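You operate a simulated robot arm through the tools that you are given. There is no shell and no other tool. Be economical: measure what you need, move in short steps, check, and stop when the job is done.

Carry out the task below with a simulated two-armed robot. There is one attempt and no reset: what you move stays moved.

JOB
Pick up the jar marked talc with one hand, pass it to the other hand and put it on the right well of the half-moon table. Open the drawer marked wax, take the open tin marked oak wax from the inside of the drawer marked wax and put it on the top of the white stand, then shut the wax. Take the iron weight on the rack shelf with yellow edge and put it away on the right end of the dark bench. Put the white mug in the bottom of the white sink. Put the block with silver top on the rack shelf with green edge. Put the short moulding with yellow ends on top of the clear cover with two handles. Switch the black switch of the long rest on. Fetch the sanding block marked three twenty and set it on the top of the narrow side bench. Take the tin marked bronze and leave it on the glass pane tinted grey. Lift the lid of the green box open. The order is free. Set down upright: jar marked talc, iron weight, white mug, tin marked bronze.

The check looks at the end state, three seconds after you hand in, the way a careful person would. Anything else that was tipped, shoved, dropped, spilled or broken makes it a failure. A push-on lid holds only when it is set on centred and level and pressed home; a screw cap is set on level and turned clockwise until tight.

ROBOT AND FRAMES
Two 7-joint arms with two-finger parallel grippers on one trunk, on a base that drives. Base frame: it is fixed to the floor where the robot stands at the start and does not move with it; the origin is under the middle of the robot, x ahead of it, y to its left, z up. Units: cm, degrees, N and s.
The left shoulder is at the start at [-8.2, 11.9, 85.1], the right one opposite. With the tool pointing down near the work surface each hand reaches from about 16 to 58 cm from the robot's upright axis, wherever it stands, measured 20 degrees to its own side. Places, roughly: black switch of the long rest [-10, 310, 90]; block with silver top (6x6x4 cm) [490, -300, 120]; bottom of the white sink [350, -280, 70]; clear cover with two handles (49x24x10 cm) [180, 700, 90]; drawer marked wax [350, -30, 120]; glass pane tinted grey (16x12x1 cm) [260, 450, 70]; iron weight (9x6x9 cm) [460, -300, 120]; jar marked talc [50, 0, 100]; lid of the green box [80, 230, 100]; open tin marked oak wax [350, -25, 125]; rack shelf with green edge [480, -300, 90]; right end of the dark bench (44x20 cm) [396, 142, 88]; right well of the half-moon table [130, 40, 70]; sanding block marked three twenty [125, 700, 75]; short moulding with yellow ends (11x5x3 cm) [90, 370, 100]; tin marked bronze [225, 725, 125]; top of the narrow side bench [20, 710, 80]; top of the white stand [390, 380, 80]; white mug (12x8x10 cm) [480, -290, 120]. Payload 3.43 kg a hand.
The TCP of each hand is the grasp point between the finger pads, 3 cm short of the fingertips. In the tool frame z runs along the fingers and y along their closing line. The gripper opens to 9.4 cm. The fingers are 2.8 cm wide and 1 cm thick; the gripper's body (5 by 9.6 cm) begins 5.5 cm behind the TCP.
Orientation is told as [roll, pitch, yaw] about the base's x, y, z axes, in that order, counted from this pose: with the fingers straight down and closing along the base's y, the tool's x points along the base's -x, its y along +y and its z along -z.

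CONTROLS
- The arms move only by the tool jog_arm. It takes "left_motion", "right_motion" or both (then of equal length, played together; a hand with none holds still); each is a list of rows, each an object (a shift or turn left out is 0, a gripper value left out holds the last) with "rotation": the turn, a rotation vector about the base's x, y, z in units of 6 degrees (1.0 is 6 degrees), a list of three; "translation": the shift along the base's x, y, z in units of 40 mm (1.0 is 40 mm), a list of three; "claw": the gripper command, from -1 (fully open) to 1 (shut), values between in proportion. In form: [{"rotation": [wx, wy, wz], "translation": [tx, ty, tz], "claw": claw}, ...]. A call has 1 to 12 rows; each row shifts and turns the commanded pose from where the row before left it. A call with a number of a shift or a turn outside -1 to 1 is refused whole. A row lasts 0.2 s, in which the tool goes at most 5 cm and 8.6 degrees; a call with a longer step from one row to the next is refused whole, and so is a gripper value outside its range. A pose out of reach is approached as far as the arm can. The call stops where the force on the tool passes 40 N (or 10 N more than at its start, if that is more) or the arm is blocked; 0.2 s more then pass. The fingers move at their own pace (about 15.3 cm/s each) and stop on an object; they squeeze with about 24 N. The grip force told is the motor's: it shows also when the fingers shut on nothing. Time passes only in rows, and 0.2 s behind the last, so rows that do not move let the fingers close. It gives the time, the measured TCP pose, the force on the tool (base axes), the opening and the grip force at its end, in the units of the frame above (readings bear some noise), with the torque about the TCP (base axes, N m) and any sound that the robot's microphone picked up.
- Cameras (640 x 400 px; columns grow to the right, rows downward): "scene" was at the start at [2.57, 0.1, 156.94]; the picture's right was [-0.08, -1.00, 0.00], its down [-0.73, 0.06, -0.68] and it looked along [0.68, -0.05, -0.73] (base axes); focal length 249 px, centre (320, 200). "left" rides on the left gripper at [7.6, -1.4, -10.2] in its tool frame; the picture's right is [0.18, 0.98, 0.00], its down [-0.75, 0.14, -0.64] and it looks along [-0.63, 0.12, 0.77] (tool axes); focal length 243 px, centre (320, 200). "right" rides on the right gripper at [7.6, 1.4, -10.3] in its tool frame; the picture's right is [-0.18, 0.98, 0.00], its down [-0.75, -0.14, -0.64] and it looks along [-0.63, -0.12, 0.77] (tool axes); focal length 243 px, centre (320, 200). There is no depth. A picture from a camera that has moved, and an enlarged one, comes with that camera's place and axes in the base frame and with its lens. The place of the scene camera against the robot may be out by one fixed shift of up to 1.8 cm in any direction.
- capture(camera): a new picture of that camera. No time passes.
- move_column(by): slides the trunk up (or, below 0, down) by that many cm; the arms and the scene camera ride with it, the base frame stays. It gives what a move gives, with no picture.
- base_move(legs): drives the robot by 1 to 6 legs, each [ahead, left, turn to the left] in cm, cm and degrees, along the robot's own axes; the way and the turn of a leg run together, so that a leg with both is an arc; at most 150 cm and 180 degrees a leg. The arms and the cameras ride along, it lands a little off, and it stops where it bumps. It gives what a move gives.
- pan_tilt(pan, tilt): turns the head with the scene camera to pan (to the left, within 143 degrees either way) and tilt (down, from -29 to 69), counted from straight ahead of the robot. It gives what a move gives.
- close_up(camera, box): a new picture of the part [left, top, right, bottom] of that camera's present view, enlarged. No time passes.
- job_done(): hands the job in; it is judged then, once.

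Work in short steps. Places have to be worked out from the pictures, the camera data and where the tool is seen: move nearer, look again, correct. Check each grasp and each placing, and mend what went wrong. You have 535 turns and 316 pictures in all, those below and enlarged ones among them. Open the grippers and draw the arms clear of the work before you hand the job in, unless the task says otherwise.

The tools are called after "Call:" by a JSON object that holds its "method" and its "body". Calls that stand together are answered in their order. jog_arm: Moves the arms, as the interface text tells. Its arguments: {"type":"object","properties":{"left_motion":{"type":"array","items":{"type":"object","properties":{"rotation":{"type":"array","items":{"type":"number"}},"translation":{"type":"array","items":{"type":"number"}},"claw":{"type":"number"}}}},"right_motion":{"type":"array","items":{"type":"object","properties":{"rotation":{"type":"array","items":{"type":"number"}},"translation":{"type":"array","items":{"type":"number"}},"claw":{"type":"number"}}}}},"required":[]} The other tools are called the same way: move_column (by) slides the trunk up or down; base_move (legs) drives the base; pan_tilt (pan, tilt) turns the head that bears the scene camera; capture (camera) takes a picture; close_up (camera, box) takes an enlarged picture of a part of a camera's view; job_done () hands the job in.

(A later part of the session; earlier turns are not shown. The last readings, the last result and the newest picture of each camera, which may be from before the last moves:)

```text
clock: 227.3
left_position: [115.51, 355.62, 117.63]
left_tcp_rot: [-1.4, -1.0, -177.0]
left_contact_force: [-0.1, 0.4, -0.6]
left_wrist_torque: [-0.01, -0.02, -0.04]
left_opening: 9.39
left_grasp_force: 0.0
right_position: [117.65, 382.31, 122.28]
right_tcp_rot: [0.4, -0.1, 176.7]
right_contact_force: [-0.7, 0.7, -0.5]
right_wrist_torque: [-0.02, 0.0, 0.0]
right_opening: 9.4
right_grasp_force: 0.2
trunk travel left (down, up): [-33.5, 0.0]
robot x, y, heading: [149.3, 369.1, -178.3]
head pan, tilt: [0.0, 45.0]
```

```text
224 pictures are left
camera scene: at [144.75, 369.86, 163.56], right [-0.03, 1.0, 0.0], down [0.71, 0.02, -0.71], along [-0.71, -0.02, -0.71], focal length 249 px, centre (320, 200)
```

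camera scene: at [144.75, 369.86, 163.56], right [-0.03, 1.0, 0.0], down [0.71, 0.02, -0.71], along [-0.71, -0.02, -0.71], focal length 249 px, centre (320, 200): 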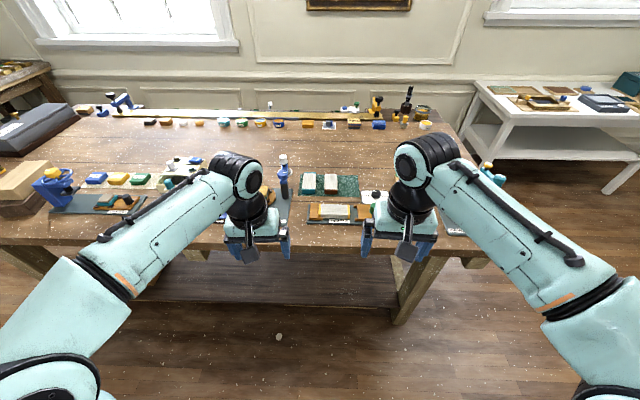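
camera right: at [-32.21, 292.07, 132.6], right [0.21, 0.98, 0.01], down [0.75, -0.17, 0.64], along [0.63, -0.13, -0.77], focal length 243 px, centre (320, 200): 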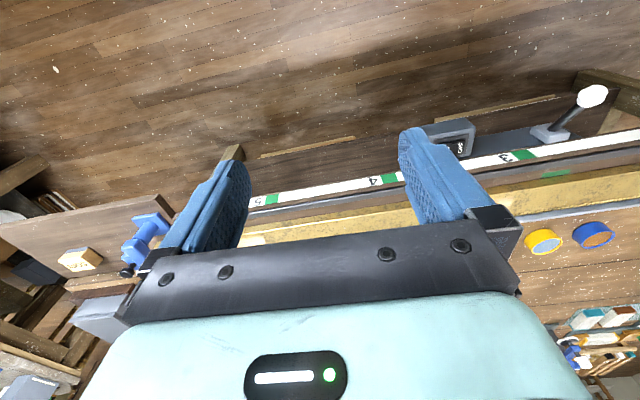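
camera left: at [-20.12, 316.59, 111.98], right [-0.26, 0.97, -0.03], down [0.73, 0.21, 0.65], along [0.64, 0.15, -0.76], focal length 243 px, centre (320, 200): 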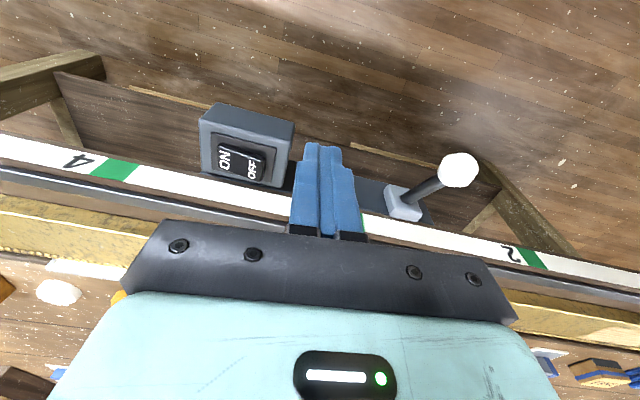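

Call:
{"method": "close_up", "body": {"camera": "scene", "box": [240, 140, 400, 240]}}

Call:
{"method": "close_up", "body": {"camera": "scene", "box": [20, 150, 220, 250]}}

Call:
{"method": "capture", "body": {"camera": "right"}}

```text
4.00 times, centred on (320, 190) of scene
camera zoom: at [144.75, 369.86, 163.56], right [-0.03, 1.0, 0.0], down [0.71, 0.02, -0.71], along [-0.71, -0.02, -0.71], focal length 996 px, centre (320, 240)
```

zoom: 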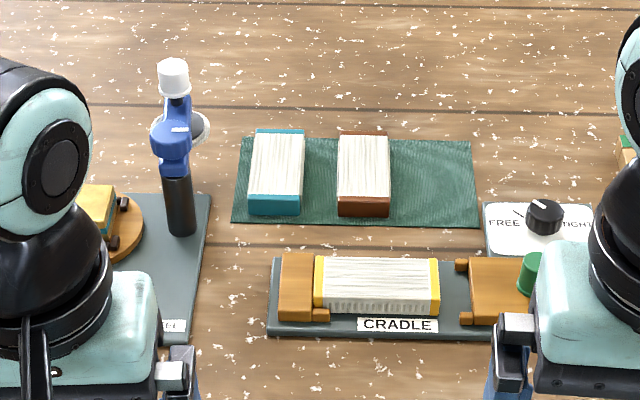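

```text
3.20 times, centred on (120, 200) of scene
camera zoom: at [144.75, 369.86, 163.56], right [-0.03, 1.0, 0.0], down [0.71, 0.02, -0.71], along [-0.71, -0.02, -0.71], focal length 797 px, centre (960, 200)
```

zoom: 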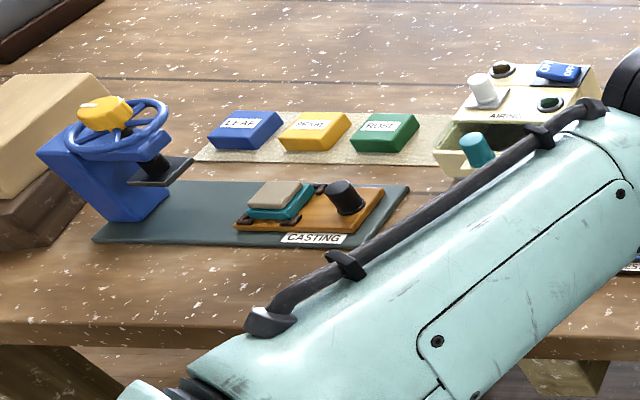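

```text
221 pictures are left
camera right: at [125.13, 380.62, 132.6], right [-0.24, -0.97, 0.01], down [-0.74, 0.19, 0.64], along [-0.62, 0.15, -0.77], focal length 243 px, centre (320, 200)
```

right: 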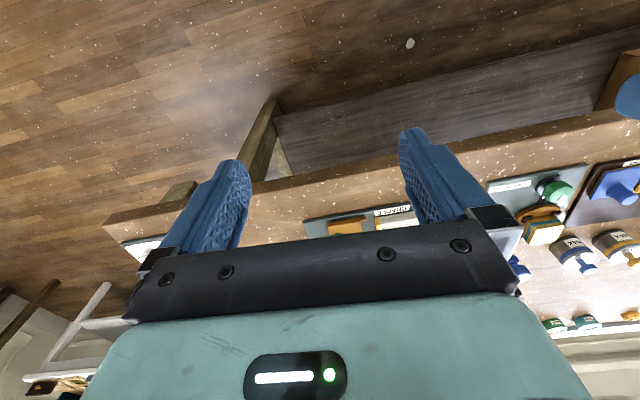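

The moulding with yellow ends lies in the CRADLE. I check whether it is clamped and the knob's position.

Call:
{"method": "close_up", "body": {"camera": "scene", "box": [300, 180, 400, 242]}}

Call:
{"method": "jog_arm", "body": {"right_motion": [{"translation": [0.5, 0.5, 0]}, {"translation": [0.5, 0.5, 0]}, {"translation": [0.5, 0.5, 0]}, {"translation": [0, 0.5, 0]}, {}]}}

Call:
{"method": "close_up", "body": {"camera": "scene", "box": [280, 180, 440, 280]}}

```text
6.40 times, centred on (350, 211) of scene
camera zoom: at [144.75, 369.86, 163.56], right [-0.03, 1.0, 0.0], down [0.71, 0.02, -0.71], along [-0.71, -0.02, -0.71], focal length 1594 px, centre (128, 130)
```

zoom: 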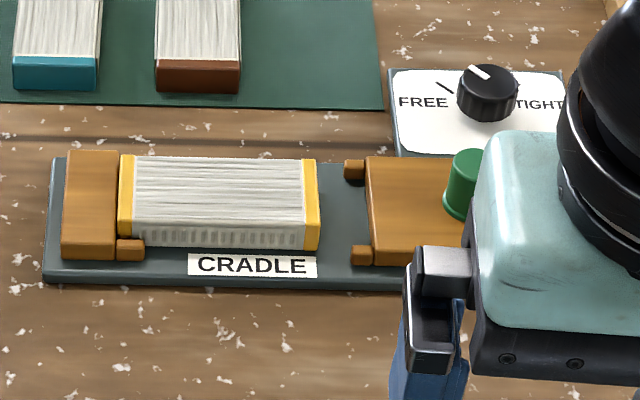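

```text
clock: 228.6
left_position: [115.56, 355.63, 117.59]
left_tcp_rot: [-1.4, -1.1, -177.1]
left_contact_force: [0.8, 0.7, 1.0]
left_wrist_torque: [-0.01, 0.01, 0.03]
left_opening: 9.4
left_grasp_force: 0.0
right_position: [123.66, 390.48, 122.45]
right_tcp_rot: [0.3, 0.1, 176.8]
right_contact_force: [-0.2, 0.4, 0.0]
right_wrist_torque: [0.01, 0.03, 0.01]
right_opening: 9.39
right_grasp_force: 0.1
trunk travel left (down, up): [-33.5, 0.0]
robot x, y, heading: [149.34, 369.22, -178.5]
head pan, tilt: [0.0, 45.0]
```

```text
4.00 times, centred on (360, 230) of scene
camera zoom: at [144.75, 369.84, 163.55], right [-0.03, 1.0, 0.0], down [0.71, 0.02, -0.71], along [-0.71, -0.02, -0.71], focal length 996 px, centre (160, 80)
```

zoom: 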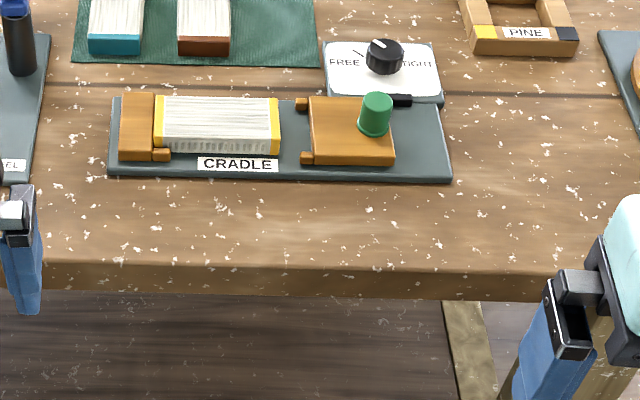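

The cradle knob points to FREE and the moulding is loose, around [86.3, 373, 99]. I drive 19 cm closer and turn the right hand −90°.

Call:
{"method": "base_move", "body": {"legs": [[19, 0, -1.5]]}}

Call:
{"method": "jog_arm", "body": {"right_motion": [{"rotation": [0, 0, -1], "translation": [-0.3, 0, -0.2]}, {"rotation": [0, 0, -1], "translation": [-0.3, 0, -0.2]}, {"rotation": [0, 0, -1], "translation": [-0.3, -0.3, -0.2]}, {"rotation": [0, 0, -1], "translation": [0, -0.3, 0]}, {"rotation": [0, 0, -1], "translation": [0, -0.3, 0]}, {"rotation": [0, 0, -1]}, {"rotation": [0, 0, -1]}, {"rotation": [0, 0, -1]}, {"rotation": [0, 0, -1]}, {"rotation": [0, 0, -1]}, {"rotation": [0, 0, -1]}, {"rotation": [0, 0, -1]}]}}

Call:
{"method": "jog_arm", "body": {"right_motion": [{"rotation": [0, 0, -1], "translation": [-0.5, -0.3, 0]}, {"rotation": [0, 0, -0.8], "translation": [-0.5, -0.3, 0]}, {"translation": [-0.5, -0.3, 0]}, {}]}}

Call:
{"method": "capture", "body": {"camera": "right"}}

```text
clock: 230.1
left_position: [96.07, 356.08, 117.65]
left_tcp_rot: [-1.4, -1.1, -178.3]
left_contact_force: [1.6, 0.2, -0.2]
left_wrist_torque: [0.03, 0.02, 0.0]
left_opening: 9.4
left_grasp_force: 0.1
right_position: [105.12, 390.82, 122.38]
right_tcp_rot: [0.4, 0.0, 175.6]
right_contact_force: [-1.1, -0.4, 0.3]
right_wrist_torque: [-0.01, -0.03, 0.03]
right_opening: 9.4
right_grasp_force: 0.0
trunk travel left (down, up): [-33.5, 0.0]
robot x, y, heading: [130.24, 368.61, -179.5]
head pan, tilt: [0.0, 45.0]
```

```text
clock: 232.7
left_position: [95.99, 356.03, 117.62]
left_tcp_rot: [-1.3, -1.2, -178.3]
left_contact_force: [-0.8, 0.4, -0.5]
left_wrist_torque: [0.0, -0.01, -0.01]
left_opening: 9.37
left_grasp_force: 0.1
right_position: [101.38, 387.11, 120.01]
right_tcp_rot: [0.3, 0.0, 103.5]
right_contact_force: [0.9, 0.9, 0.1]
right_wrist_torque: [-0.01, 0.0, 0.0]
right_opening: 9.41
right_grasp_force: 0.2
trunk travel left (down, up): [-33.5, 0.0]
robot x, y, heading: [130.35, 369.02, -179.4]
head pan, tilt: [0.0, 45.0]
```

```text
clock: 233.7
left_position: [96.12, 356.09, 117.68]
left_tcp_rot: [-1.4, -1.2, -178.3]
left_contact_force: [0.2, 0.3, -0.1]
left_wrist_torque: [0.02, 0.01, -0.02]
left_opening: 9.41
left_grasp_force: 0.0
right_position: [95.63, 383.2, 119.9]
right_tcp_rot: [0.4, -0.1, 92.7]
right_contact_force: [0.2, 0.0, -0.7]
right_wrist_torque: [0.01, 0.01, 0.0]
right_opening: 9.38
right_grasp_force: 0.0
trunk travel left (down, up): [-33.5, 0.0]
robot x, y, heading: [129.93, 369.05, -179.5]
head pan, tilt: [0.0, 45.0]
```

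```text
218 pictures are left
camera right: at [94.51, 375.56, 130.22], right [-0.99, 0.14, 0.01], down [0.11, 0.76, 0.64], along [0.08, 0.64, -0.77], focal length 243 px, centre (320, 200)
```

right: 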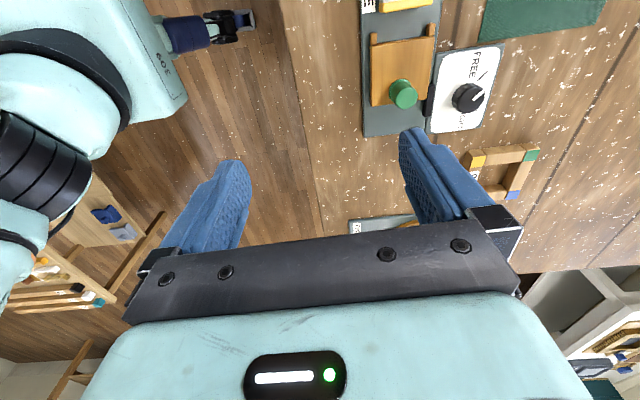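

I move the left arm aside and bring the right hand over the moulding.

Call:
{"method": "jog_arm", "body": {"left_motion": [{"translation": [0, -0.7, 0]}, {"translation": [0.3, -0.7, 0]}, {"translation": [0.3, -0.7, 0]}, {"translation": [0.3, -0.7, 0]}, {}, {}], "right_motion": [{}, {"translation": [-0.5, -0.5, 0], "rotation": [0, 0, -0.45]}, {"translation": [-0.5, -0.6, -0.3]}, {"translation": [-0.5, -0.7, -0.4]}, {"translation": [-0.5, -0.6, -0.4]}, {}]}}

Call:
{"method": "capture", "body": {"camera": "right"}}

```text
clock: 235.1
left_position: [99.53, 344.83, 117.75]
left_tcp_rot: [-1.4, -1.0, -178.3]
left_contact_force: [-0.8, -0.7, -0.3]
left_wrist_torque: [-0.03, 0.01, 0.01]
left_opening: 9.38
left_grasp_force: 0.0
right_position: [87.69, 373.86, 115.89]
right_tcp_rot: [0.4, 0.0, 90.0]
right_contact_force: [-0.1, 0.9, 0.2]
right_wrist_torque: [-0.01, 0.0, 0.03]
right_opening: 9.39
right_grasp_force: 0.2
trunk travel left (down, up): [-33.5, 0.0]
robot x, y, heading: [130.09, 368.62, -179.7]
head pan, tilt: [0.0, 45.0]
```

```text
217 pictures are left
camera right: at [86.24, 366.3, 126.19], right [-0.98, 0.18, 0.01], down [0.15, 0.75, 0.64], along [0.11, 0.63, -0.77], focal length 243 px, centre (320, 200)
```

right: 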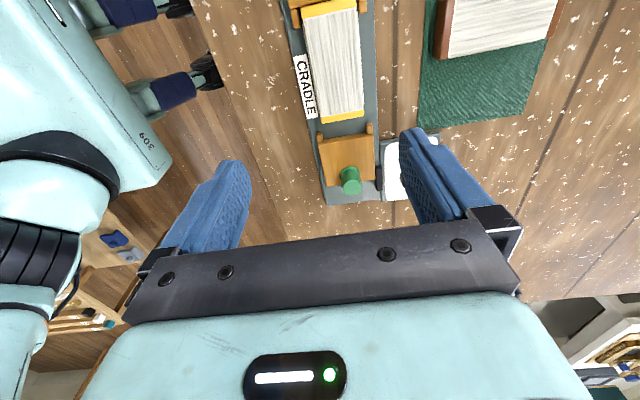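

Moulding centre about [85.8, 372.2], top around z 100. I align and lower to just above.

Call:
{"method": "jog_arm", "body": {"right_motion": [{"translation": [-0.45, -0.4, -0.7]}, {"translation": [0, 0, -0.8]}, {"translation": [0, 0, -0.8]}, {"translation": [0, 0, -0.6]}, {}]}}

Call:
{"method": "capture", "body": {"camera": "right"}}

Call:
{"method": "close_up", "body": {"camera": "scene", "box": [240, 180, 400, 280]}}

```text
clock: 236.3
left_position: [99.6, 344.63, 117.79]
left_tcp_rot: [-1.5, -1.2, -178.3]
left_contact_force: [-0.2, -0.5, 0.3]
left_wrist_torque: [-0.04, 0.04, -0.03]
left_opening: 9.39
left_grasp_force: 0.0
right_position: [85.7, 372.45, 104.07]
right_tcp_rot: [0.4, 0.0, 90.0]
right_contact_force: [0.2, -0.2, -0.1]
right_wrist_torque: [-0.01, 0.0, 0.03]
right_opening: 9.41
right_grasp_force: 0.2
trunk travel left (down, up): [-33.5, 0.0]
robot x, y, heading: [130.31, 368.72, -179.5]
head pan, tilt: [0.0, 45.0]
```

```text
216 pictures are left
camera right: at [84.34, 364.91, 114.29], right [-0.98, 0.18, 0.01], down [0.14, 0.75, 0.64], along [0.11, 0.63, -0.77], focal length 243 px, centre (320, 200)
```

right: 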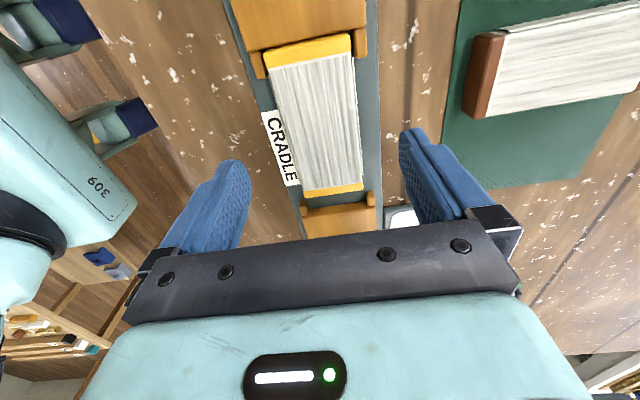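

```text
4.00 times, centred on (320, 230) of scene
camera zoom: at [125.55, 369.56, 163.55], right [-0.01, 1.0, 0.0], down [0.71, 0.01, -0.71], along [-0.71, -0.01, -0.71], focal length 996 px, centre (320, 80)
```

zoom: 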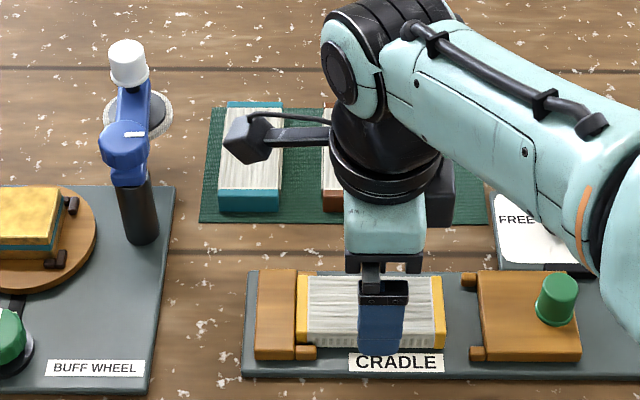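

I shift −1.1 cm in y, lower to grasp depth and close.

Call:
{"method": "jog_arm", "body": {"right_motion": [{"translation": [0, -0.28, -0.3]}, {"translation": [0, 0, -0.3]}, {"translation": [0, 0, -0.25]}, {}, {"claw": 1}, {"claw": 1}, {"claw": 1}, {"claw": 1}]}}

Call:
{"method": "capture", "body": {"camera": "right"}}

```text
clock: 238.1
left_position: [99.52, 344.63, 117.81]
left_tcp_rot: [-1.4, -1.1, -178.2]
left_contact_force: [-0.1, 0.1, 0.0]
left_wrist_torque: [0.02, -0.01, -0.02]
left_opening: 9.38
left_grasp_force: 0.0
right_position: [85.65, 371.12, 100.75]
right_tcp_rot: [0.3, 0.1, 90.0]
right_contact_force: [-0.3, 0.1, 0.2]
right_wrist_torque: [-0.03, -0.01, 0.03]
right_opening: 4.89
right_grasp_force: 23.7
trunk travel left (down, up): [-33.5, 0.0]
robot x, y, heading: [130.03, 368.92, -179.7]
head pan, tilt: [0.0, 45.0]
```

```text
214 pictures are left
camera right: at [84.15, 363.64, 111.0], right [-0.98, 0.18, 0.01], down [0.14, 0.75, 0.64], along [0.11, 0.63, -0.77], focal length 243 px, centre (320, 200)
```

right: 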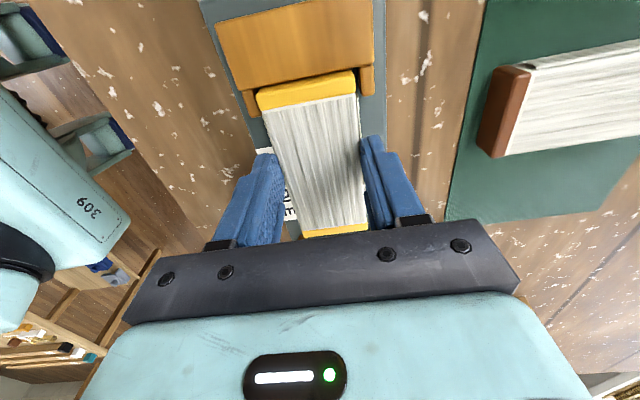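

Gripped (4.9 cm). I lift straight up and check.

Call:
{"method": "jog_arm", "body": {"right_motion": [{"translation": [0, 0, 0.3]}, {"translation": [0, 0, 0.6]}, {"translation": [0, 0, 0.8]}, {"translation": [0, 0, 0.8]}, {"translation": [0.3, 0.4, 0.8]}, {"translation": [0.4, 0.5, 0.5]}, {"translation": [0.5, 0.5, 0]}, {"translation": [0.5, 0.5, 0]}, {}]}}

Call:
{"method": "capture", "body": {"camera": "right"}}

Call:
{"method": "capture", "body": {"camera": "scene"}}

```text
clock: 240.1
left_position: [99.47, 344.59, 117.8]
left_tcp_rot: [-1.4, -1.1, -178.4]
left_contact_force: [0.4, 0.2, 0.1]
left_wrist_torque: [-0.01, 0.0, 0.03]
left_opening: 9.42
left_grasp_force: 0.0
right_position: [92.57, 378.68, 115.9]
right_tcp_rot: [0.3, 0.0, 90.1]
right_contact_force: [-0.3, 0.0, -0.8]
right_wrist_torque: [-0.03, -0.02, 0.03]
right_opening: 4.93
right_grasp_force: 23.5
trunk travel left (down, up): [-33.5, 0.0]
robot x, y, heading: [130.27, 368.81, -179.8]
head pan, tilt: [0.0, 45.0]
```

```text
213 pictures are left
camera right: at [91.03, 371.05, 126.1], right [-0.98, 0.18, 0.01], down [0.14, 0.75, 0.64], along [0.11, 0.63, -0.77], focal length 243 px, centre (320, 200)
```

right: 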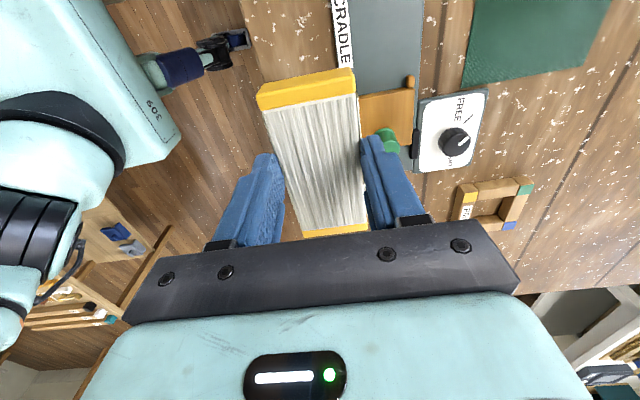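

```text
212 pictures are left
camera scene: at [125.48, 369.49, 163.55], right [-0.01, 1.0, 0.0], down [0.71, 0.01, -0.71], along [-0.71, -0.01, -0.71], focal length 249 px, centre (320, 200)
```

scene: 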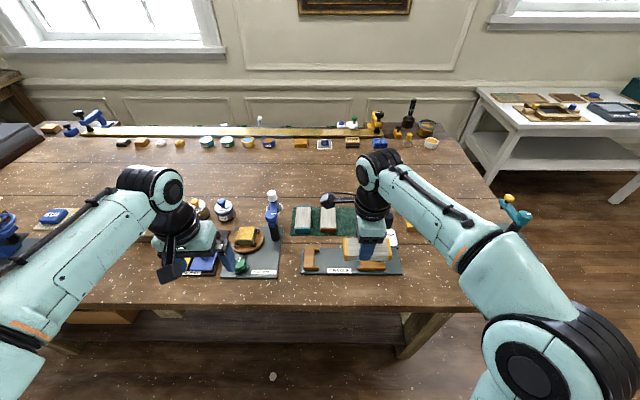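

Moulding in hand. I back off, turn toward the far wall and drive up to y≈570.

Call:
{"method": "base_move", "body": {"legs": [[-20, 0, 0], [0, 0, -90], [150, 0, 0], [50, 0, 0]]}}

Call:
{"method": "pan_tilt", "body": {"pan": 0, "tilt": 20}}

Call:
{"method": "capture", "body": {"camera": "scene"}}

Call:
{"method": "close_up", "body": {"camera": "scene", "box": [220, 110, 540, 310]}}

```text
clock: 255.0
left_position: [122.13, 596.47, 117.78]
left_tcp_rot: [-1.4, -1.1, 92.0]
left_contact_force: [-1.5, 0.0, -0.3]
left_wrist_torque: [-0.04, -0.02, 0.01]
left_opening: 9.37
left_grasp_force: 0.0
right_position: [156.09, 603.66, 115.85]
right_tcp_rot: [0.3, 0.1, 0.5]
right_contact_force: [-0.8, 0.3, -0.3]
right_wrist_torque: [-0.02, -0.03, 0.03]
right_opening: 4.96
right_grasp_force: 24.2
trunk travel left (down, up): [-33.5, 0.0]
robot x, y, heading: [146.67, 565.63, 91.2]
head pan, tilt: [0.0, 45.0]
```

```text
clock: 255.9
left_position: [122.25, 596.48, 117.76]
left_tcp_rot: [-1.4, -1.1, 92.0]
left_contact_force: [-0.6, 0.1, 0.5]
left_wrist_torque: [0.02, -0.01, 0.01]
left_opening: 9.39
left_grasp_force: 0.2
right_position: [156.03, 603.61, 115.82]
right_tcp_rot: [0.3, 0.0, 0.4]
right_contact_force: [0.6, -0.2, -0.2]
right_wrist_torque: [0.02, 0.0, 0.05]
right_opening: 4.92
right_grasp_force: 24.3
trunk travel left (down, up): [-33.5, 0.0]
robot x, y, heading: [146.68, 566.02, 91.0]
head pan, tilt: [0.0, 20.0]
```

```text
211 pictures are left
camera scene: at [145.47, 571.55, 167.41], right [1.0, 0.02, 0.0], down [0.01, -0.34, -0.94], along [-0.01, 0.94, -0.34], focal length 249 px, centre (320, 200)
```

scene: 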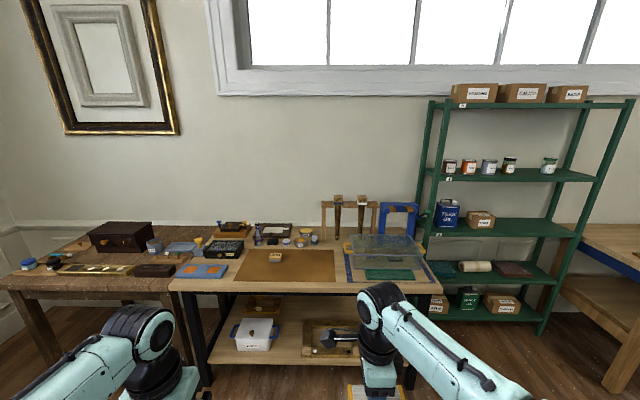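

```text
2.00 times, centred on (380, 210) of scene
camera zoom: at [145.47, 571.55, 167.41], right [1.0, 0.02, 0.0], down [0.01, -0.34, -0.94], along [-0.01, 0.94, -0.34], focal length 498 px, centre (200, 180)
```

zoom: 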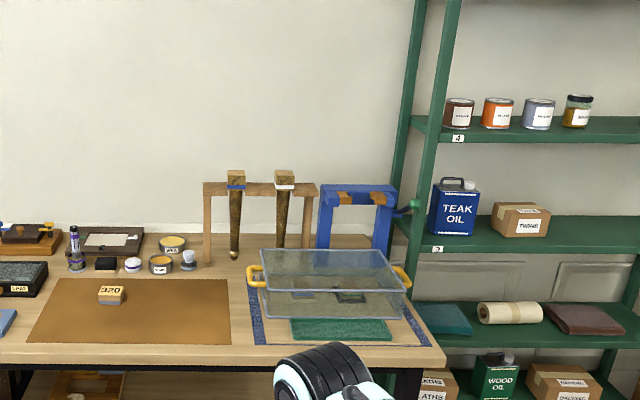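

The clear cover with yellow handles is on the far bench near [183, 705], the 320 block on the brown mat, tins on shelf 4. I drive up to the cover.

Call:
{"method": "base_move", "body": {"legs": [[0, -25, -1], [84, 0, 0]]}}

Call:
{"method": "pan_tilt", "body": {"pan": -5, "tilt": 50}}

Call:
{"method": "capture", "body": {"camera": "scene"}}

Call:
{"method": "capture", "body": {"camera": "left"}}

```text
clock: 262.5
left_position: [144.24, 678.15, 117.83]
left_tcp_rot: [-1.4, -1.1, 92.8]
left_contact_force: [0.0, -0.4, -0.7]
left_wrist_torque: [0.03, 0.01, 0.0]
left_opening: 9.37
left_grasp_force: 0.0
right_position: [178.04, 685.74, 115.9]
right_tcp_rot: [0.4, -0.1, 1.0]
right_contact_force: [0.0, 0.5, -0.5]
right_wrist_torque: [0.01, 0.02, 0.01]
right_opening: 4.91
right_grasp_force: 23.9
trunk travel left (down, up): [-33.5, 0.0]
robot x, y, heading: [169.11, 648.26, 91.3]
head pan, tilt: [0.0, 20.0]
```

```text
clock: 263.5
left_position: [144.26, 678.04, 117.79]
left_tcp_rot: [-1.5, -1.1, 92.8]
left_contact_force: [-1.1, -0.6, 0.9]
left_wrist_torque: [0.0, -0.02, 0.0]
left_opening: 9.43
left_grasp_force: 0.1
right_position: [178.16, 685.76, 115.87]
right_tcp_rot: [0.4, 0.1, 1.0]
right_contact_force: [0.7, -0.1, -0.3]
right_wrist_torque: [-0.01, 0.02, 0.0]
right_opening: 4.93
right_grasp_force: 24.0
trunk travel left (down, up): [-33.5, 0.0]
robot x, y, heading: [169.13, 647.75, 91.3]
head pan, tilt: [-5.0, 50.0]
```

```text
209 pictures are left
camera scene: at [168.71, 651.93, 162.87], right [1.0, -0.06, 0.0], down [-0.04, -0.76, -0.64], along [0.04, 0.64, -0.77], focal length 249 px, centre (320, 200)
```

scene: 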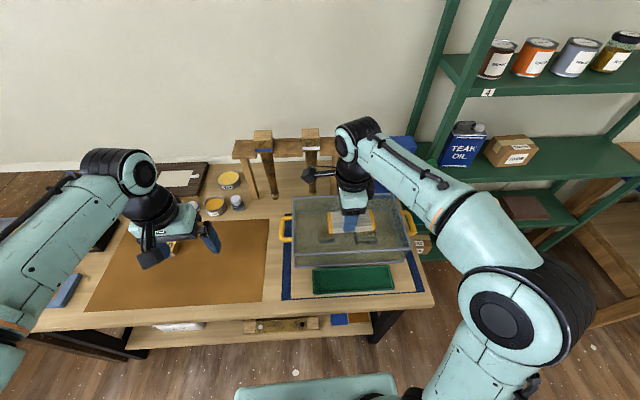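

```text
208 pictures are left
camera left: at [145.82, 670.22, 127.94], right [-0.97, -0.23, -0.03], down [-0.19, 0.73, 0.65], along [-0.13, 0.64, -0.76], focal length 243 px, centre (320, 200)
```

left: 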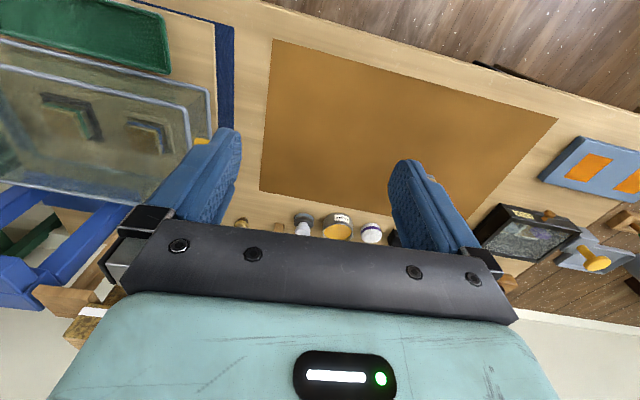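

I zoom on the cover to find its top surface.

Call:
{"method": "close_up", "body": {"camera": "scene", "box": [260, 170, 450, 305]}}

Call:
{"method": "capture", "body": {"camera": "right"}}

```text
2.96 times, centred on (355, 238) of scene
camera zoom: at [168.71, 651.93, 162.87], right [1.0, -0.06, 0.0], down [-0.04, -0.76, -0.64], along [0.04, 0.64, -0.77], focal length 738 px, centre (216, 89)
```

zoom: 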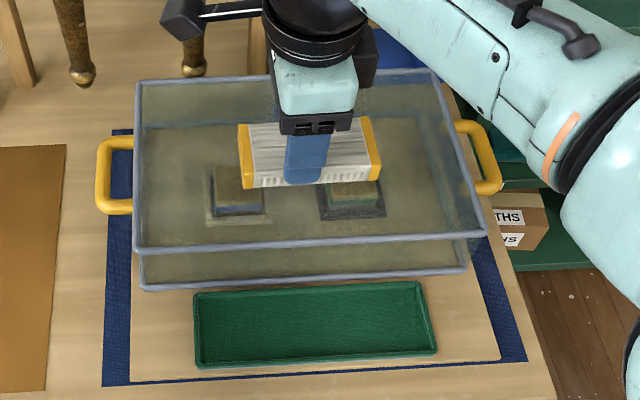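

```text
206 pictures are left
camera right: at [170.42, 687.06, 126.12], right [0.16, 0.99, 0.01], down [0.76, -0.13, 0.64], along [0.63, -0.1, -0.77], focal length 243 px, centre (320, 200)
```

right: 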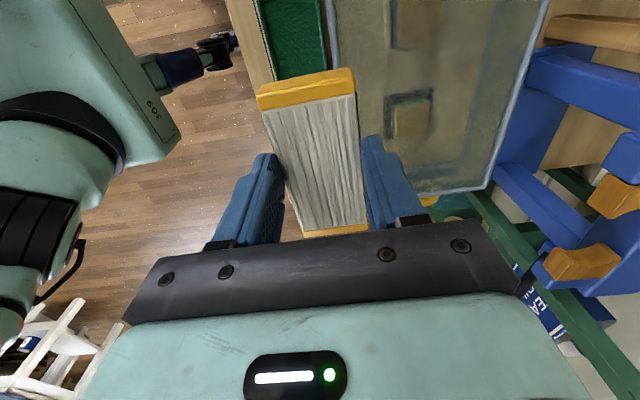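

Cover top is about z 90, centred about [182, 702]. I drive 6 cm closer and move the moulding over it.

Call:
{"method": "base_move", "body": {"legs": [[6, 0, 0]]}}

Call:
{"method": "jog_arm", "body": {"right_motion": [{"translation": [0.3, 0.5, 0]}, {"translation": [0.3, 0.6, -0.3]}, {"translation": [0.3, 0.7, -0.5]}, {"translation": [0, 0.5, -0.7]}, {"translation": [0, 0, -0.8]}, {"translation": [0, 0, -0.8]}, {"translation": [0, 0, -0.8]}, {}]}}

Call:
{"method": "close_up", "body": {"camera": "scene", "box": [260, 170, 450, 305]}}

Call:
{"method": "capture", "body": {"camera": "right"}}

```text
clock: 264.5
left_position: [144.19, 684.05, 117.77]
left_tcp_rot: [-1.4, -1.0, 92.7]
left_contact_force: [0.6, 0.4, -0.2]
left_wrist_torque: [0.0, 0.0, -0.04]
left_opening: 9.39
left_grasp_force: 0.1
right_position: [178.06, 691.89, 115.84]
right_tcp_rot: [0.3, 0.0, 1.1]
right_contact_force: [-1.0, 0.1, -0.8]
right_wrist_torque: [0.0, 0.01, -0.01]
right_opening: 4.93
right_grasp_force: 23.9
trunk travel left (down, up): [-33.5, 0.0]
robot x, y, heading: [168.99, 654.53, 91.7]
head pan, tilt: [-5.0, 50.0]
```

```text
clock: 266.3
left_position: [144.17, 684.41, 117.83]
left_tcp_rot: [-1.4, -1.0, 92.8]
left_contact_force: [0.3, 0.6, 0.5]
left_wrist_torque: [0.03, -0.02, -0.02]
left_opening: 9.37
left_grasp_force: 0.0
right_position: [181.42, 701.03, 100.0]
right_tcp_rot: [0.5, 0.1, 1.1]
right_contact_force: [0.4, 0.3, -1.2]
right_wrist_torque: [0.0, 0.03, -0.01]
right_opening: 4.93
right_grasp_force: 23.8
trunk travel left (down, up): [-33.5, 0.0]
robot x, y, heading: [169.28, 653.95, 91.6]
head pan, tilt: [-5.0, 50.0]
```

```text
2.96 times, centred on (355, 238) of scene
camera zoom: at [168.56, 658.05, 162.86], right [1.0, -0.06, 0.0], down [-0.05, -0.76, -0.64], along [0.04, 0.64, -0.77], focal length 738 px, centre (216, 89)
```

zoom: 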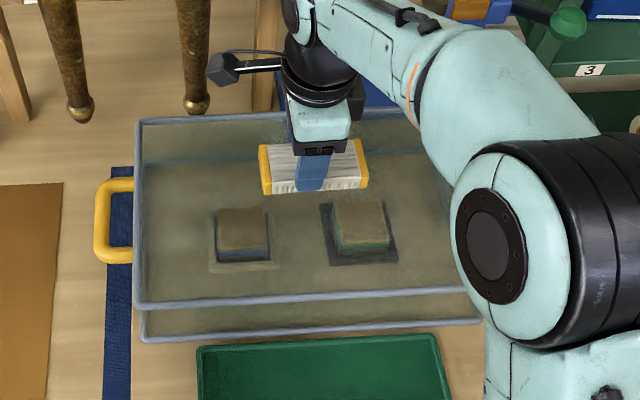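

```text
204 pictures are left
camera right: at [173.65, 702.19, 110.3], right [0.17, 0.99, 0.01], down [0.76, -0.13, 0.64], along [0.63, -0.1, -0.77], focal length 243 px, centre (320, 200)
```

right: 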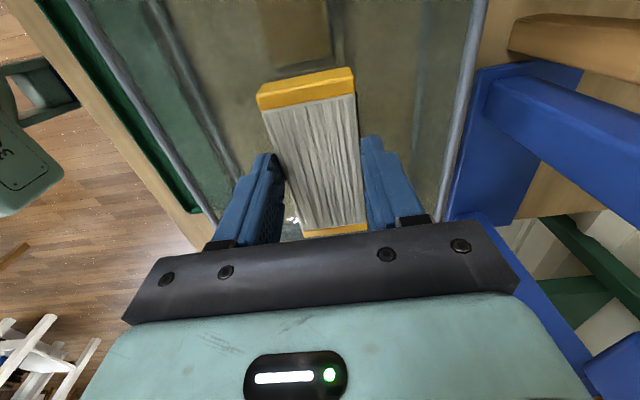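

Well over the plate. I lower gently to contact.

Call:
{"method": "jog_arm", "body": {"right_motion": [{"translation": [0, 0, -0.5]}, {"translation": [0, 0, -0.3]}, {"translation": [0, 0, -0.2]}, {"translation": [0, 0, -0.1]}, {"translation": [0, 0, -0.1]}, {"translation": [0, 0, -0.1]}, {"translation": [0, 0, -0.1]}, {}]}}

Call:
{"method": "close_up", "body": {"camera": "scene", "box": [260, 170, 450, 305]}}

```text
clock: 267.8
left_position: [144.08, 684.22, 117.8]
left_tcp_rot: [-1.3, -1.1, 92.7]
left_contact_force: [0.0, -0.9, -0.1]
left_wrist_torque: [0.0, 0.05, 0.03]
left_opening: 9.41
left_grasp_force: 0.0
right_position: [181.4, 701.13, 95.33]
right_tcp_rot: [0.6, 0.1, 1.2]
right_contact_force: [-0.7, -6.8, 17.2]
right_wrist_torque: [-0.72, -0.58, -0.17]
right_opening: 4.93
right_grasp_force: 24.1
trunk travel left (down, up): [-33.5, 0.0]
robot x, y, heading: [168.71, 653.96, 91.8]
head pan, tilt: [-5.0, 50.0]
stopped in row 7 (right hand): the force on the tool passed its limit at 44 N (the readings are from after the stop); the commanded pose is now the measured one
```

```text
2.96 times, centred on (355, 238) of scene
camera zoom: at [168.51, 657.85, 162.85], right [1.0, -0.06, 0.0], down [-0.05, -0.76, -0.64], along [0.04, 0.64, -0.77], focal length 738 px, centre (216, 89)
```

zoom: 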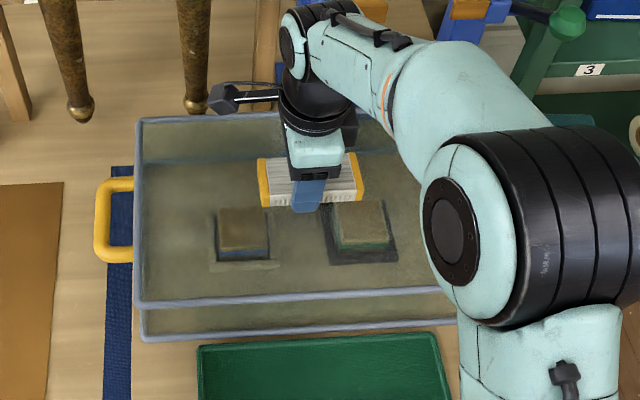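

Contact with the plate. I release and lift away.

Call:
{"method": "jog_arm", "body": {"right_motion": [{"translation": [0, 0, 0.05]}, {"claw": -0.3}, {"claw": -0.3}, {"claw": -1}, {"translation": [0, 0, 0.5]}, {"translation": [0, 0, 0.8]}, {"translation": [0, 0, 0.8]}, {"translation": [0, -0.5, 0.8]}, {"translation": [0, -0.7, 0.8]}, {"translation": [0, -0.7, 0]}, {}]}}

Call:
{"method": "close_up", "body": {"camera": "scene", "box": [260, 170, 450, 305]}}

```text
clock: 270.2
left_position: [144.19, 684.26, 117.8]
left_tcp_rot: [-1.4, -1.1, 92.9]
left_contact_force: [1.1, -0.2, -0.5]
left_wrist_torque: [-0.01, -0.01, -0.01]
left_opening: 9.42
left_grasp_force: 0.1
right_position: [181.54, 693.67, 110.33]
right_tcp_rot: [0.5, 0.1, 1.2]
right_contact_force: [-0.2, -0.7, 0.6]
right_wrist_torque: [0.0, -0.01, 0.03]
right_opening: 9.38
right_grasp_force: 0.1
trunk travel left (down, up): [-33.5, 0.0]
robot x, y, heading: [168.68, 654.28, 91.8]
head pan, tilt: [-5.0, 50.0]
```

```text
2.96 times, centred on (355, 238) of scene
camera zoom: at [168.52, 658.11, 162.86], right [1.0, -0.06, 0.0], down [-0.05, -0.76, -0.64], along [0.04, 0.64, -0.77], focal length 738 px, centre (216, 89)
```

zoom: 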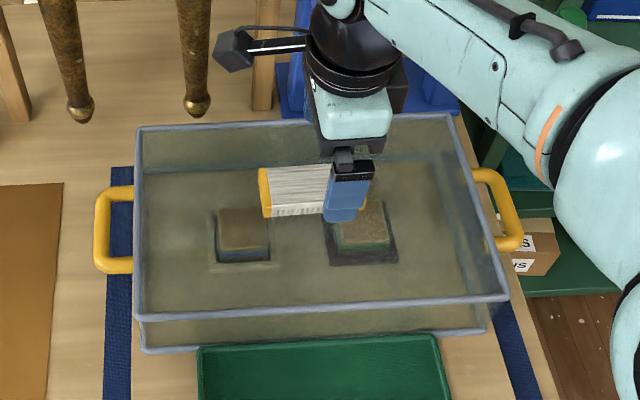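

The moulding lies on the cover. Next the sanding block "320" on the brown mat (about [116, 704, 82]); I retract the right hand, shift base left 42 cm and look.

Call:
{"method": "jog_arm", "body": {"right_motion": [{"translation": [0, -0.8, 0.3]}, {"translation": [0, -0.8, 0.3]}, {}]}}

Call:
{"method": "base_move", "body": {"legs": [[0, 42, -1.8]]}}

Call:
{"method": "capture", "body": {"camera": "left"}}

Call:
{"method": "capture", "body": {"camera": "scene"}}

```text
clock: 271.0
left_position: [144.14, 684.43, 117.76]
left_tcp_rot: [-1.4, -1.2, 92.8]
left_contact_force: [-0.3, 0.8, 0.8]
left_wrist_torque: [-0.02, 0.01, 0.01]
left_opening: 9.41
left_grasp_force: 0.1
right_position: [181.43, 687.24, 112.37]
right_tcp_rot: [0.4, 0.0, 1.1]
right_contact_force: [0.2, -0.3, -0.4]
right_wrist_torque: [0.01, -0.02, 0.01]
right_opening: 9.42
right_grasp_force: 0.1
trunk travel left (down, up): [-33.5, 0.0]
robot x, y, heading: [168.53, 654.18, 91.3]
head pan, tilt: [-5.0, 50.0]
```

```text
clock: 275.1
left_position: [104.59, 684.21, 117.81]
left_tcp_rot: [-1.3, -1.1, 91.3]
left_contact_force: [0.0, -0.4, 0.4]
left_wrist_torque: [-0.02, 0.01, 0.01]
left_opening: 9.4
left_grasp_force: 0.0
right_position: [142.14, 686.27, 112.39]
right_tcp_rot: [0.6, 0.0, -0.3]
right_contact_force: [0.7, -0.3, -0.3]
right_wrist_torque: [0.03, 0.03, -0.01]
right_opening: 9.4
right_grasp_force: 0.0
trunk travel left (down, up): [-33.5, 0.0]
robot x, y, heading: [128.62, 653.46, 90.3]
head pan, tilt: [-5.0, 50.0]
```

```text
201 pictures are left
camera left: at [105.97, 676.38, 127.95], right [-0.98, -0.21, -0.03], down [-0.17, 0.74, 0.65], along [-0.11, 0.64, -0.76], focal length 243 px, centre (320, 200)
```

left: 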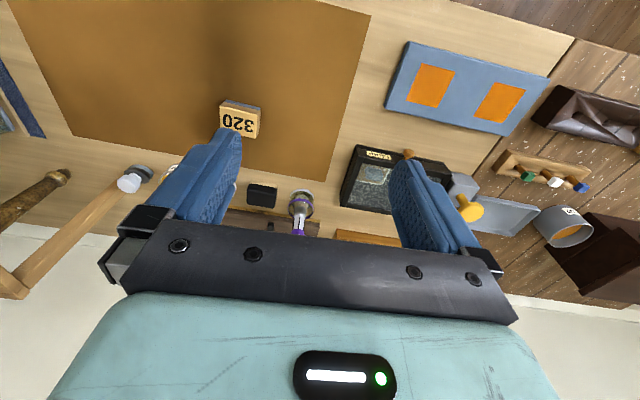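

```text
200 pictures are left
camera scene: at [128.34, 657.46, 162.86], right [1.0, -0.09, 0.0], down [-0.07, -0.76, -0.64], along [0.05, 0.64, -0.77], focal length 249 px, centre (320, 200)
```

scene: 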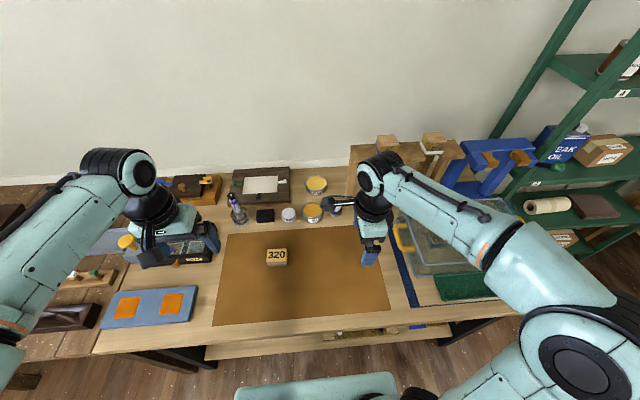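

Block top at about [117, 696, 88]. I move the left hand above it and look.

Call:
{"method": "jog_arm", "body": {"left_motion": [{"translation": [0.7, 0.3, 0]}, {"translation": [0.8, 0.3, -0.4]}, {"translation": [0.8, 0.3, -0.6]}, {"translation": [0.8, 0.3, -0.8]}, {"translation": [0, 0.3, -0.8]}, {"translation": [0, 0, -0.6]}, {}]}}

Call:
{"method": "capture", "body": {"camera": "left"}}

Call:
{"method": "close_up", "body": {"camera": "scene", "box": [200, 200, 360, 300]}}

```text
clock: 276.6
left_position: [117.11, 690.32, 105.14]
left_tcp_rot: [-1.4, -1.1, 91.3]
left_contact_force: [-0.2, 0.4, -0.1]
left_wrist_torque: [-0.02, 0.02, 0.01]
left_opening: 9.42
left_grasp_force: 0.0
right_position: [142.18, 686.31, 112.21]
right_tcp_rot: [0.5, 0.0, -0.4]
right_contact_force: [0.1, -0.4, 1.1]
right_wrist_torque: [0.01, 0.0, 0.02]
right_opening: 9.4
right_grasp_force: 0.1
trunk travel left (down, up): [-33.5, 0.0]
robot x, y, heading: [128.71, 653.95, 90.3]
head pan, tilt: [-5.0, 50.0]
```

```text
199 pictures are left
camera left: at [118.29, 682.34, 115.29], right [-0.98, -0.21, -0.03], down [-0.17, 0.74, 0.65], along [-0.11, 0.64, -0.76], focal length 243 px, centre (320, 200)
```

left: 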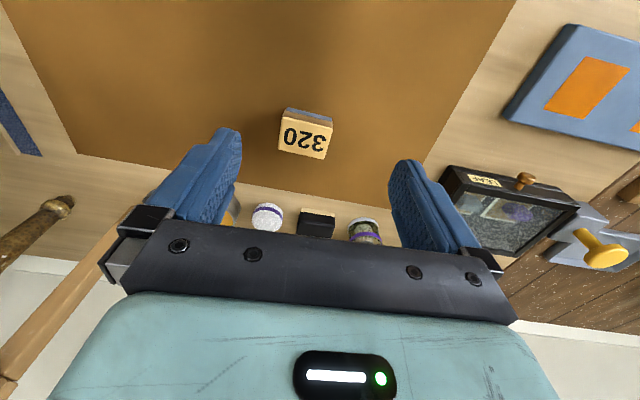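

```text
4.00 times, centred on (280, 250) of scene
camera zoom: at [128.34, 657.46, 162.86], right [1.0, -0.09, 0.0], down [-0.07, -0.76, -0.64], along [0.05, 0.64, -0.77], focal length 996 px, centre (480, 0)
```

zoom: 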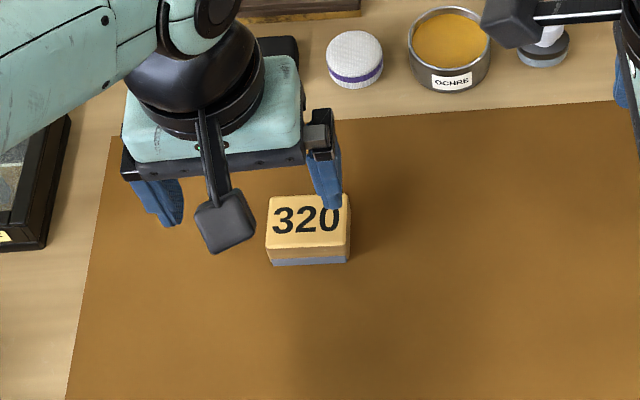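

Block refined: [117.9, 697, top 85.5]. I descend over it, check, then grip.

Call:
{"method": "jog_arm", "body": {"left_motion": [{"translation": [0.1, 0.5, -0.5]}, {"translation": [0.1, 0.6, -0.6]}, {"translation": [0, 0.57, -0.8]}, {"translation": [0, 0, -0.9]}, {"translation": [0, 0, -0.9]}, {}]}}

Call:
{"method": "capture", "body": {"camera": "left"}}

```text
clock: 278.1
left_position: [117.95, 697.15, 89.96]
left_tcp_rot: [-1.4, -1.1, 91.3]
left_contact_force: [-0.2, -0.1, 0.1]
left_wrist_torque: [-0.06, -0.05, -0.04]
left_opening: 9.4
left_grasp_force: 0.0
right_position: [142.2, 686.31, 112.24]
right_tcp_rot: [0.7, 0.1, -0.3]
right_contact_force: [-0.2, 0.0, 0.5]
right_wrist_torque: [-0.02, -0.02, -0.03]
right_opening: 9.4
right_grasp_force: 0.0
trunk travel left (down, up): [-33.5, 0.0]
robot x, y, heading: [128.45, 653.7, 90.0]
head pan, tilt: [-5.0, 50.0]
```

```text
197 pictures are left
camera left: at [119.27, 689.19, 100.15], right [-0.98, -0.21, -0.03], down [-0.17, 0.74, 0.65], along [-0.11, 0.64, -0.76], focal length 243 px, centre (320, 200)
```

left: 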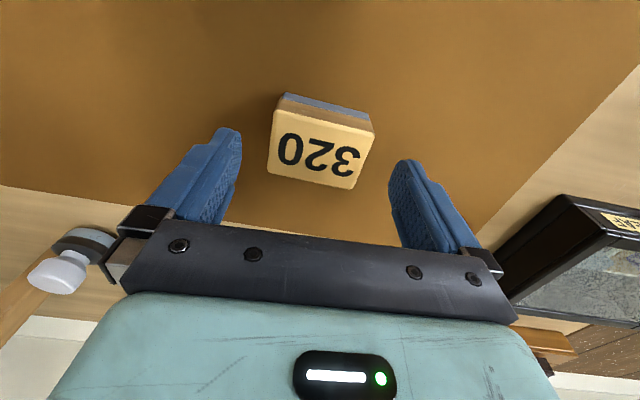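

Well centred. Lower and grip.

Call:
{"method": "jog_arm", "body": {"left_motion": [{"translation": [0, 0, -0.5]}, {"translation": [0, 0, -0.4]}, {}, {"claw": 1}, {"claw": 1}, {"claw": 1}, {"claw": 1}]}}

Call:
{"method": "jog_arm", "body": {"left_motion": [{"translation": [0, 0, 0.3]}, {"translation": [0, 0, 0.7]}, {"translation": [0, -0.3, 0.8]}, {"translation": [0, -0.5, 0.8]}, {"translation": [0, -0.5, 0.8]}, {"translation": [0, -0.5, 0.8]}, {}]}}

Call:
{"method": "capture", "body": {"camera": "left"}}

```text
clock: 279.6
left_position: [117.96, 697.14, 86.78]
left_tcp_rot: [-1.4, -1.1, 91.3]
left_contact_force: [0.2, -0.2, 1.0]
left_wrist_torque: [0.09, 0.02, -0.03]
left_opening: 6.82
left_grasp_force: 23.8
right_position: [142.14, 686.29, 112.34]
right_tcp_rot: [0.6, 0.1, -0.5]
right_contact_force: [0.1, 0.0, 0.6]
right_wrist_torque: [0.0, 0.02, 0.01]
right_opening: 9.4
right_grasp_force: 0.1
trunk travel left (down, up): [-33.5, 0.0]
robot x, y, heading: [128.69, 653.27, 90.0]
head pan, tilt: [-5.0, 50.0]
```

```text
clock: 281.2
left_position: [118.11, 689.88, 103.33]
left_tcp_rot: [-1.4, -1.1, 91.2]
left_contact_force: [0.0, -0.3, -1.3]
left_wrist_torque: [-0.02, -0.01, 0.02]
left_opening: 6.76
left_grasp_force: 24.3
right_position: [141.97, 686.34, 112.33]
right_tcp_rot: [0.4, 0.1, -0.4]
right_contact_force: [-0.1, 0.7, 1.4]
right_wrist_torque: [0.0, 0.01, 0.01]
right_opening: 9.39
right_grasp_force: 0.0
trunk travel left (down, up): [-33.5, 0.0]
robot x, y, heading: [128.34, 653.81, 90.1]
head pan, tilt: [-5.0, 50.0]
```

```text
196 pictures are left
camera left: at [119.44, 681.93, 113.44], right [-0.98, -0.21, -0.03], down [-0.17, 0.74, 0.65], along [-0.11, 0.64, -0.76], focal length 243 px, centre (320, 200)
```

left: 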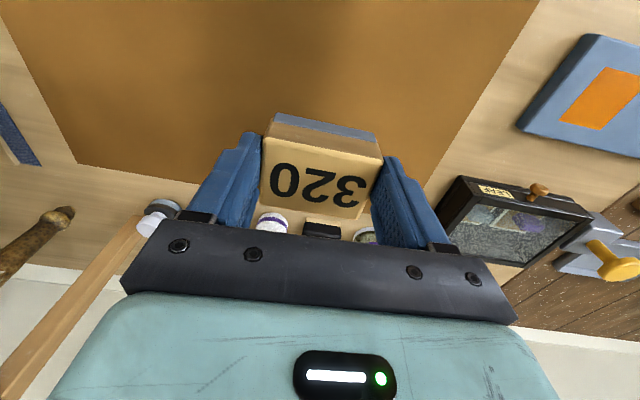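

Block held. I back off a bit, raise the hand and strafe left to the narrow side bench.

Call:
{"method": "jog_arm", "body": {"left_motion": [{"translation": [0, -0.5, 0.8]}, {"translation": [0, -0.5, 0.8]}, {"translation": [0, -0.5, 0.5]}, {}], "right_motion": [{"translation": [0, -0.5, 0.8]}, {"translation": [0, -0.5, 0.5]}, {}, {}]}}

Call:
{"method": "base_move", "body": {"legs": [[-12, 0, 0], [0, 92, 0]]}}

Call:
{"method": "pan_tilt", "body": {"pan": 0, "tilt": 42}}

Call:
{"method": "capture", "body": {"camera": "scene"}}

```text
clock: 282.2
left_position: [117.94, 683.65, 111.43]
left_tcp_rot: [-1.3, -1.1, 91.3]
left_contact_force: [0.0, 0.2, -1.2]
left_wrist_torque: [-0.01, 0.04, 0.02]
left_opening: 6.74
left_grasp_force: 23.7
right_position: [141.92, 682.01, 117.78]
right_tcp_rot: [0.6, 0.1, -0.4]
right_contact_force: [-0.3, 0.0, 0.0]
right_wrist_torque: [0.0, -0.04, 0.02]
right_opening: 9.41
right_grasp_force: 0.2
trunk travel left (down, up): [-33.5, 0.0]
robot x, y, heading: [128.76, 653.28, 90.2]
head pan, tilt: [-5.0, 50.0]
```

```text
clock: 291.8
left_position: [22.03, 669.92, 111.45]
left_tcp_rot: [-1.4, -1.2, 92.9]
left_contact_force: [-0.1, 0.2, 0.4]
left_wrist_torque: [0.02, -0.03, -0.04]
left_opening: 6.7
left_grasp_force: 24.0
right_position: [45.97, 669.06, 117.59]
right_tcp_rot: [0.6, 0.2, 1.3]
right_contact_force: [-0.2, -0.4, -0.6]
right_wrist_torque: [-0.02, -0.02, -0.01]
right_opening: 9.4
right_grasp_force: 0.1
trunk travel left (down, up): [-33.5, 0.0]
robot x, y, heading: [33.71, 639.76, 91.9]
head pan, tilt: [-5.0, 50.0]
```

```text
clock: 292.5
left_position: [22.11, 669.85, 111.35]
left_tcp_rot: [-1.4, -1.1, 92.8]
left_contact_force: [-1.5, 0.1, -1.2]
left_wrist_torque: [0.0, 0.03, 0.0]
left_opening: 6.71
left_grasp_force: 24.0
right_position: [46.0, 668.96, 117.8]
right_tcp_rot: [0.6, 0.0, 1.3]
right_contact_force: [-0.5, 1.2, 0.2]
right_wrist_torque: [0.0, -0.01, 0.0]
right_opening: 9.41
right_grasp_force: 0.1
trunk travel left (down, up): [-33.5, 0.0]
robot x, y, heading: [33.53, 639.7, 91.9]
head pan, tilt: [0.0, 42.0]
```

```text
195 pictures are left
camera scene: at [32.38, 644.7, 163.98], right [1.0, 0.03, 0.0], down [0.02, -0.67, -0.74], along [-0.02, 0.74, -0.67], focal length 249 px, centre (320, 200)
```

scene: 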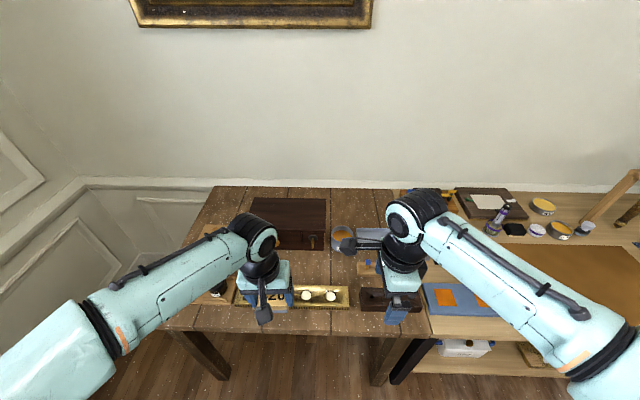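

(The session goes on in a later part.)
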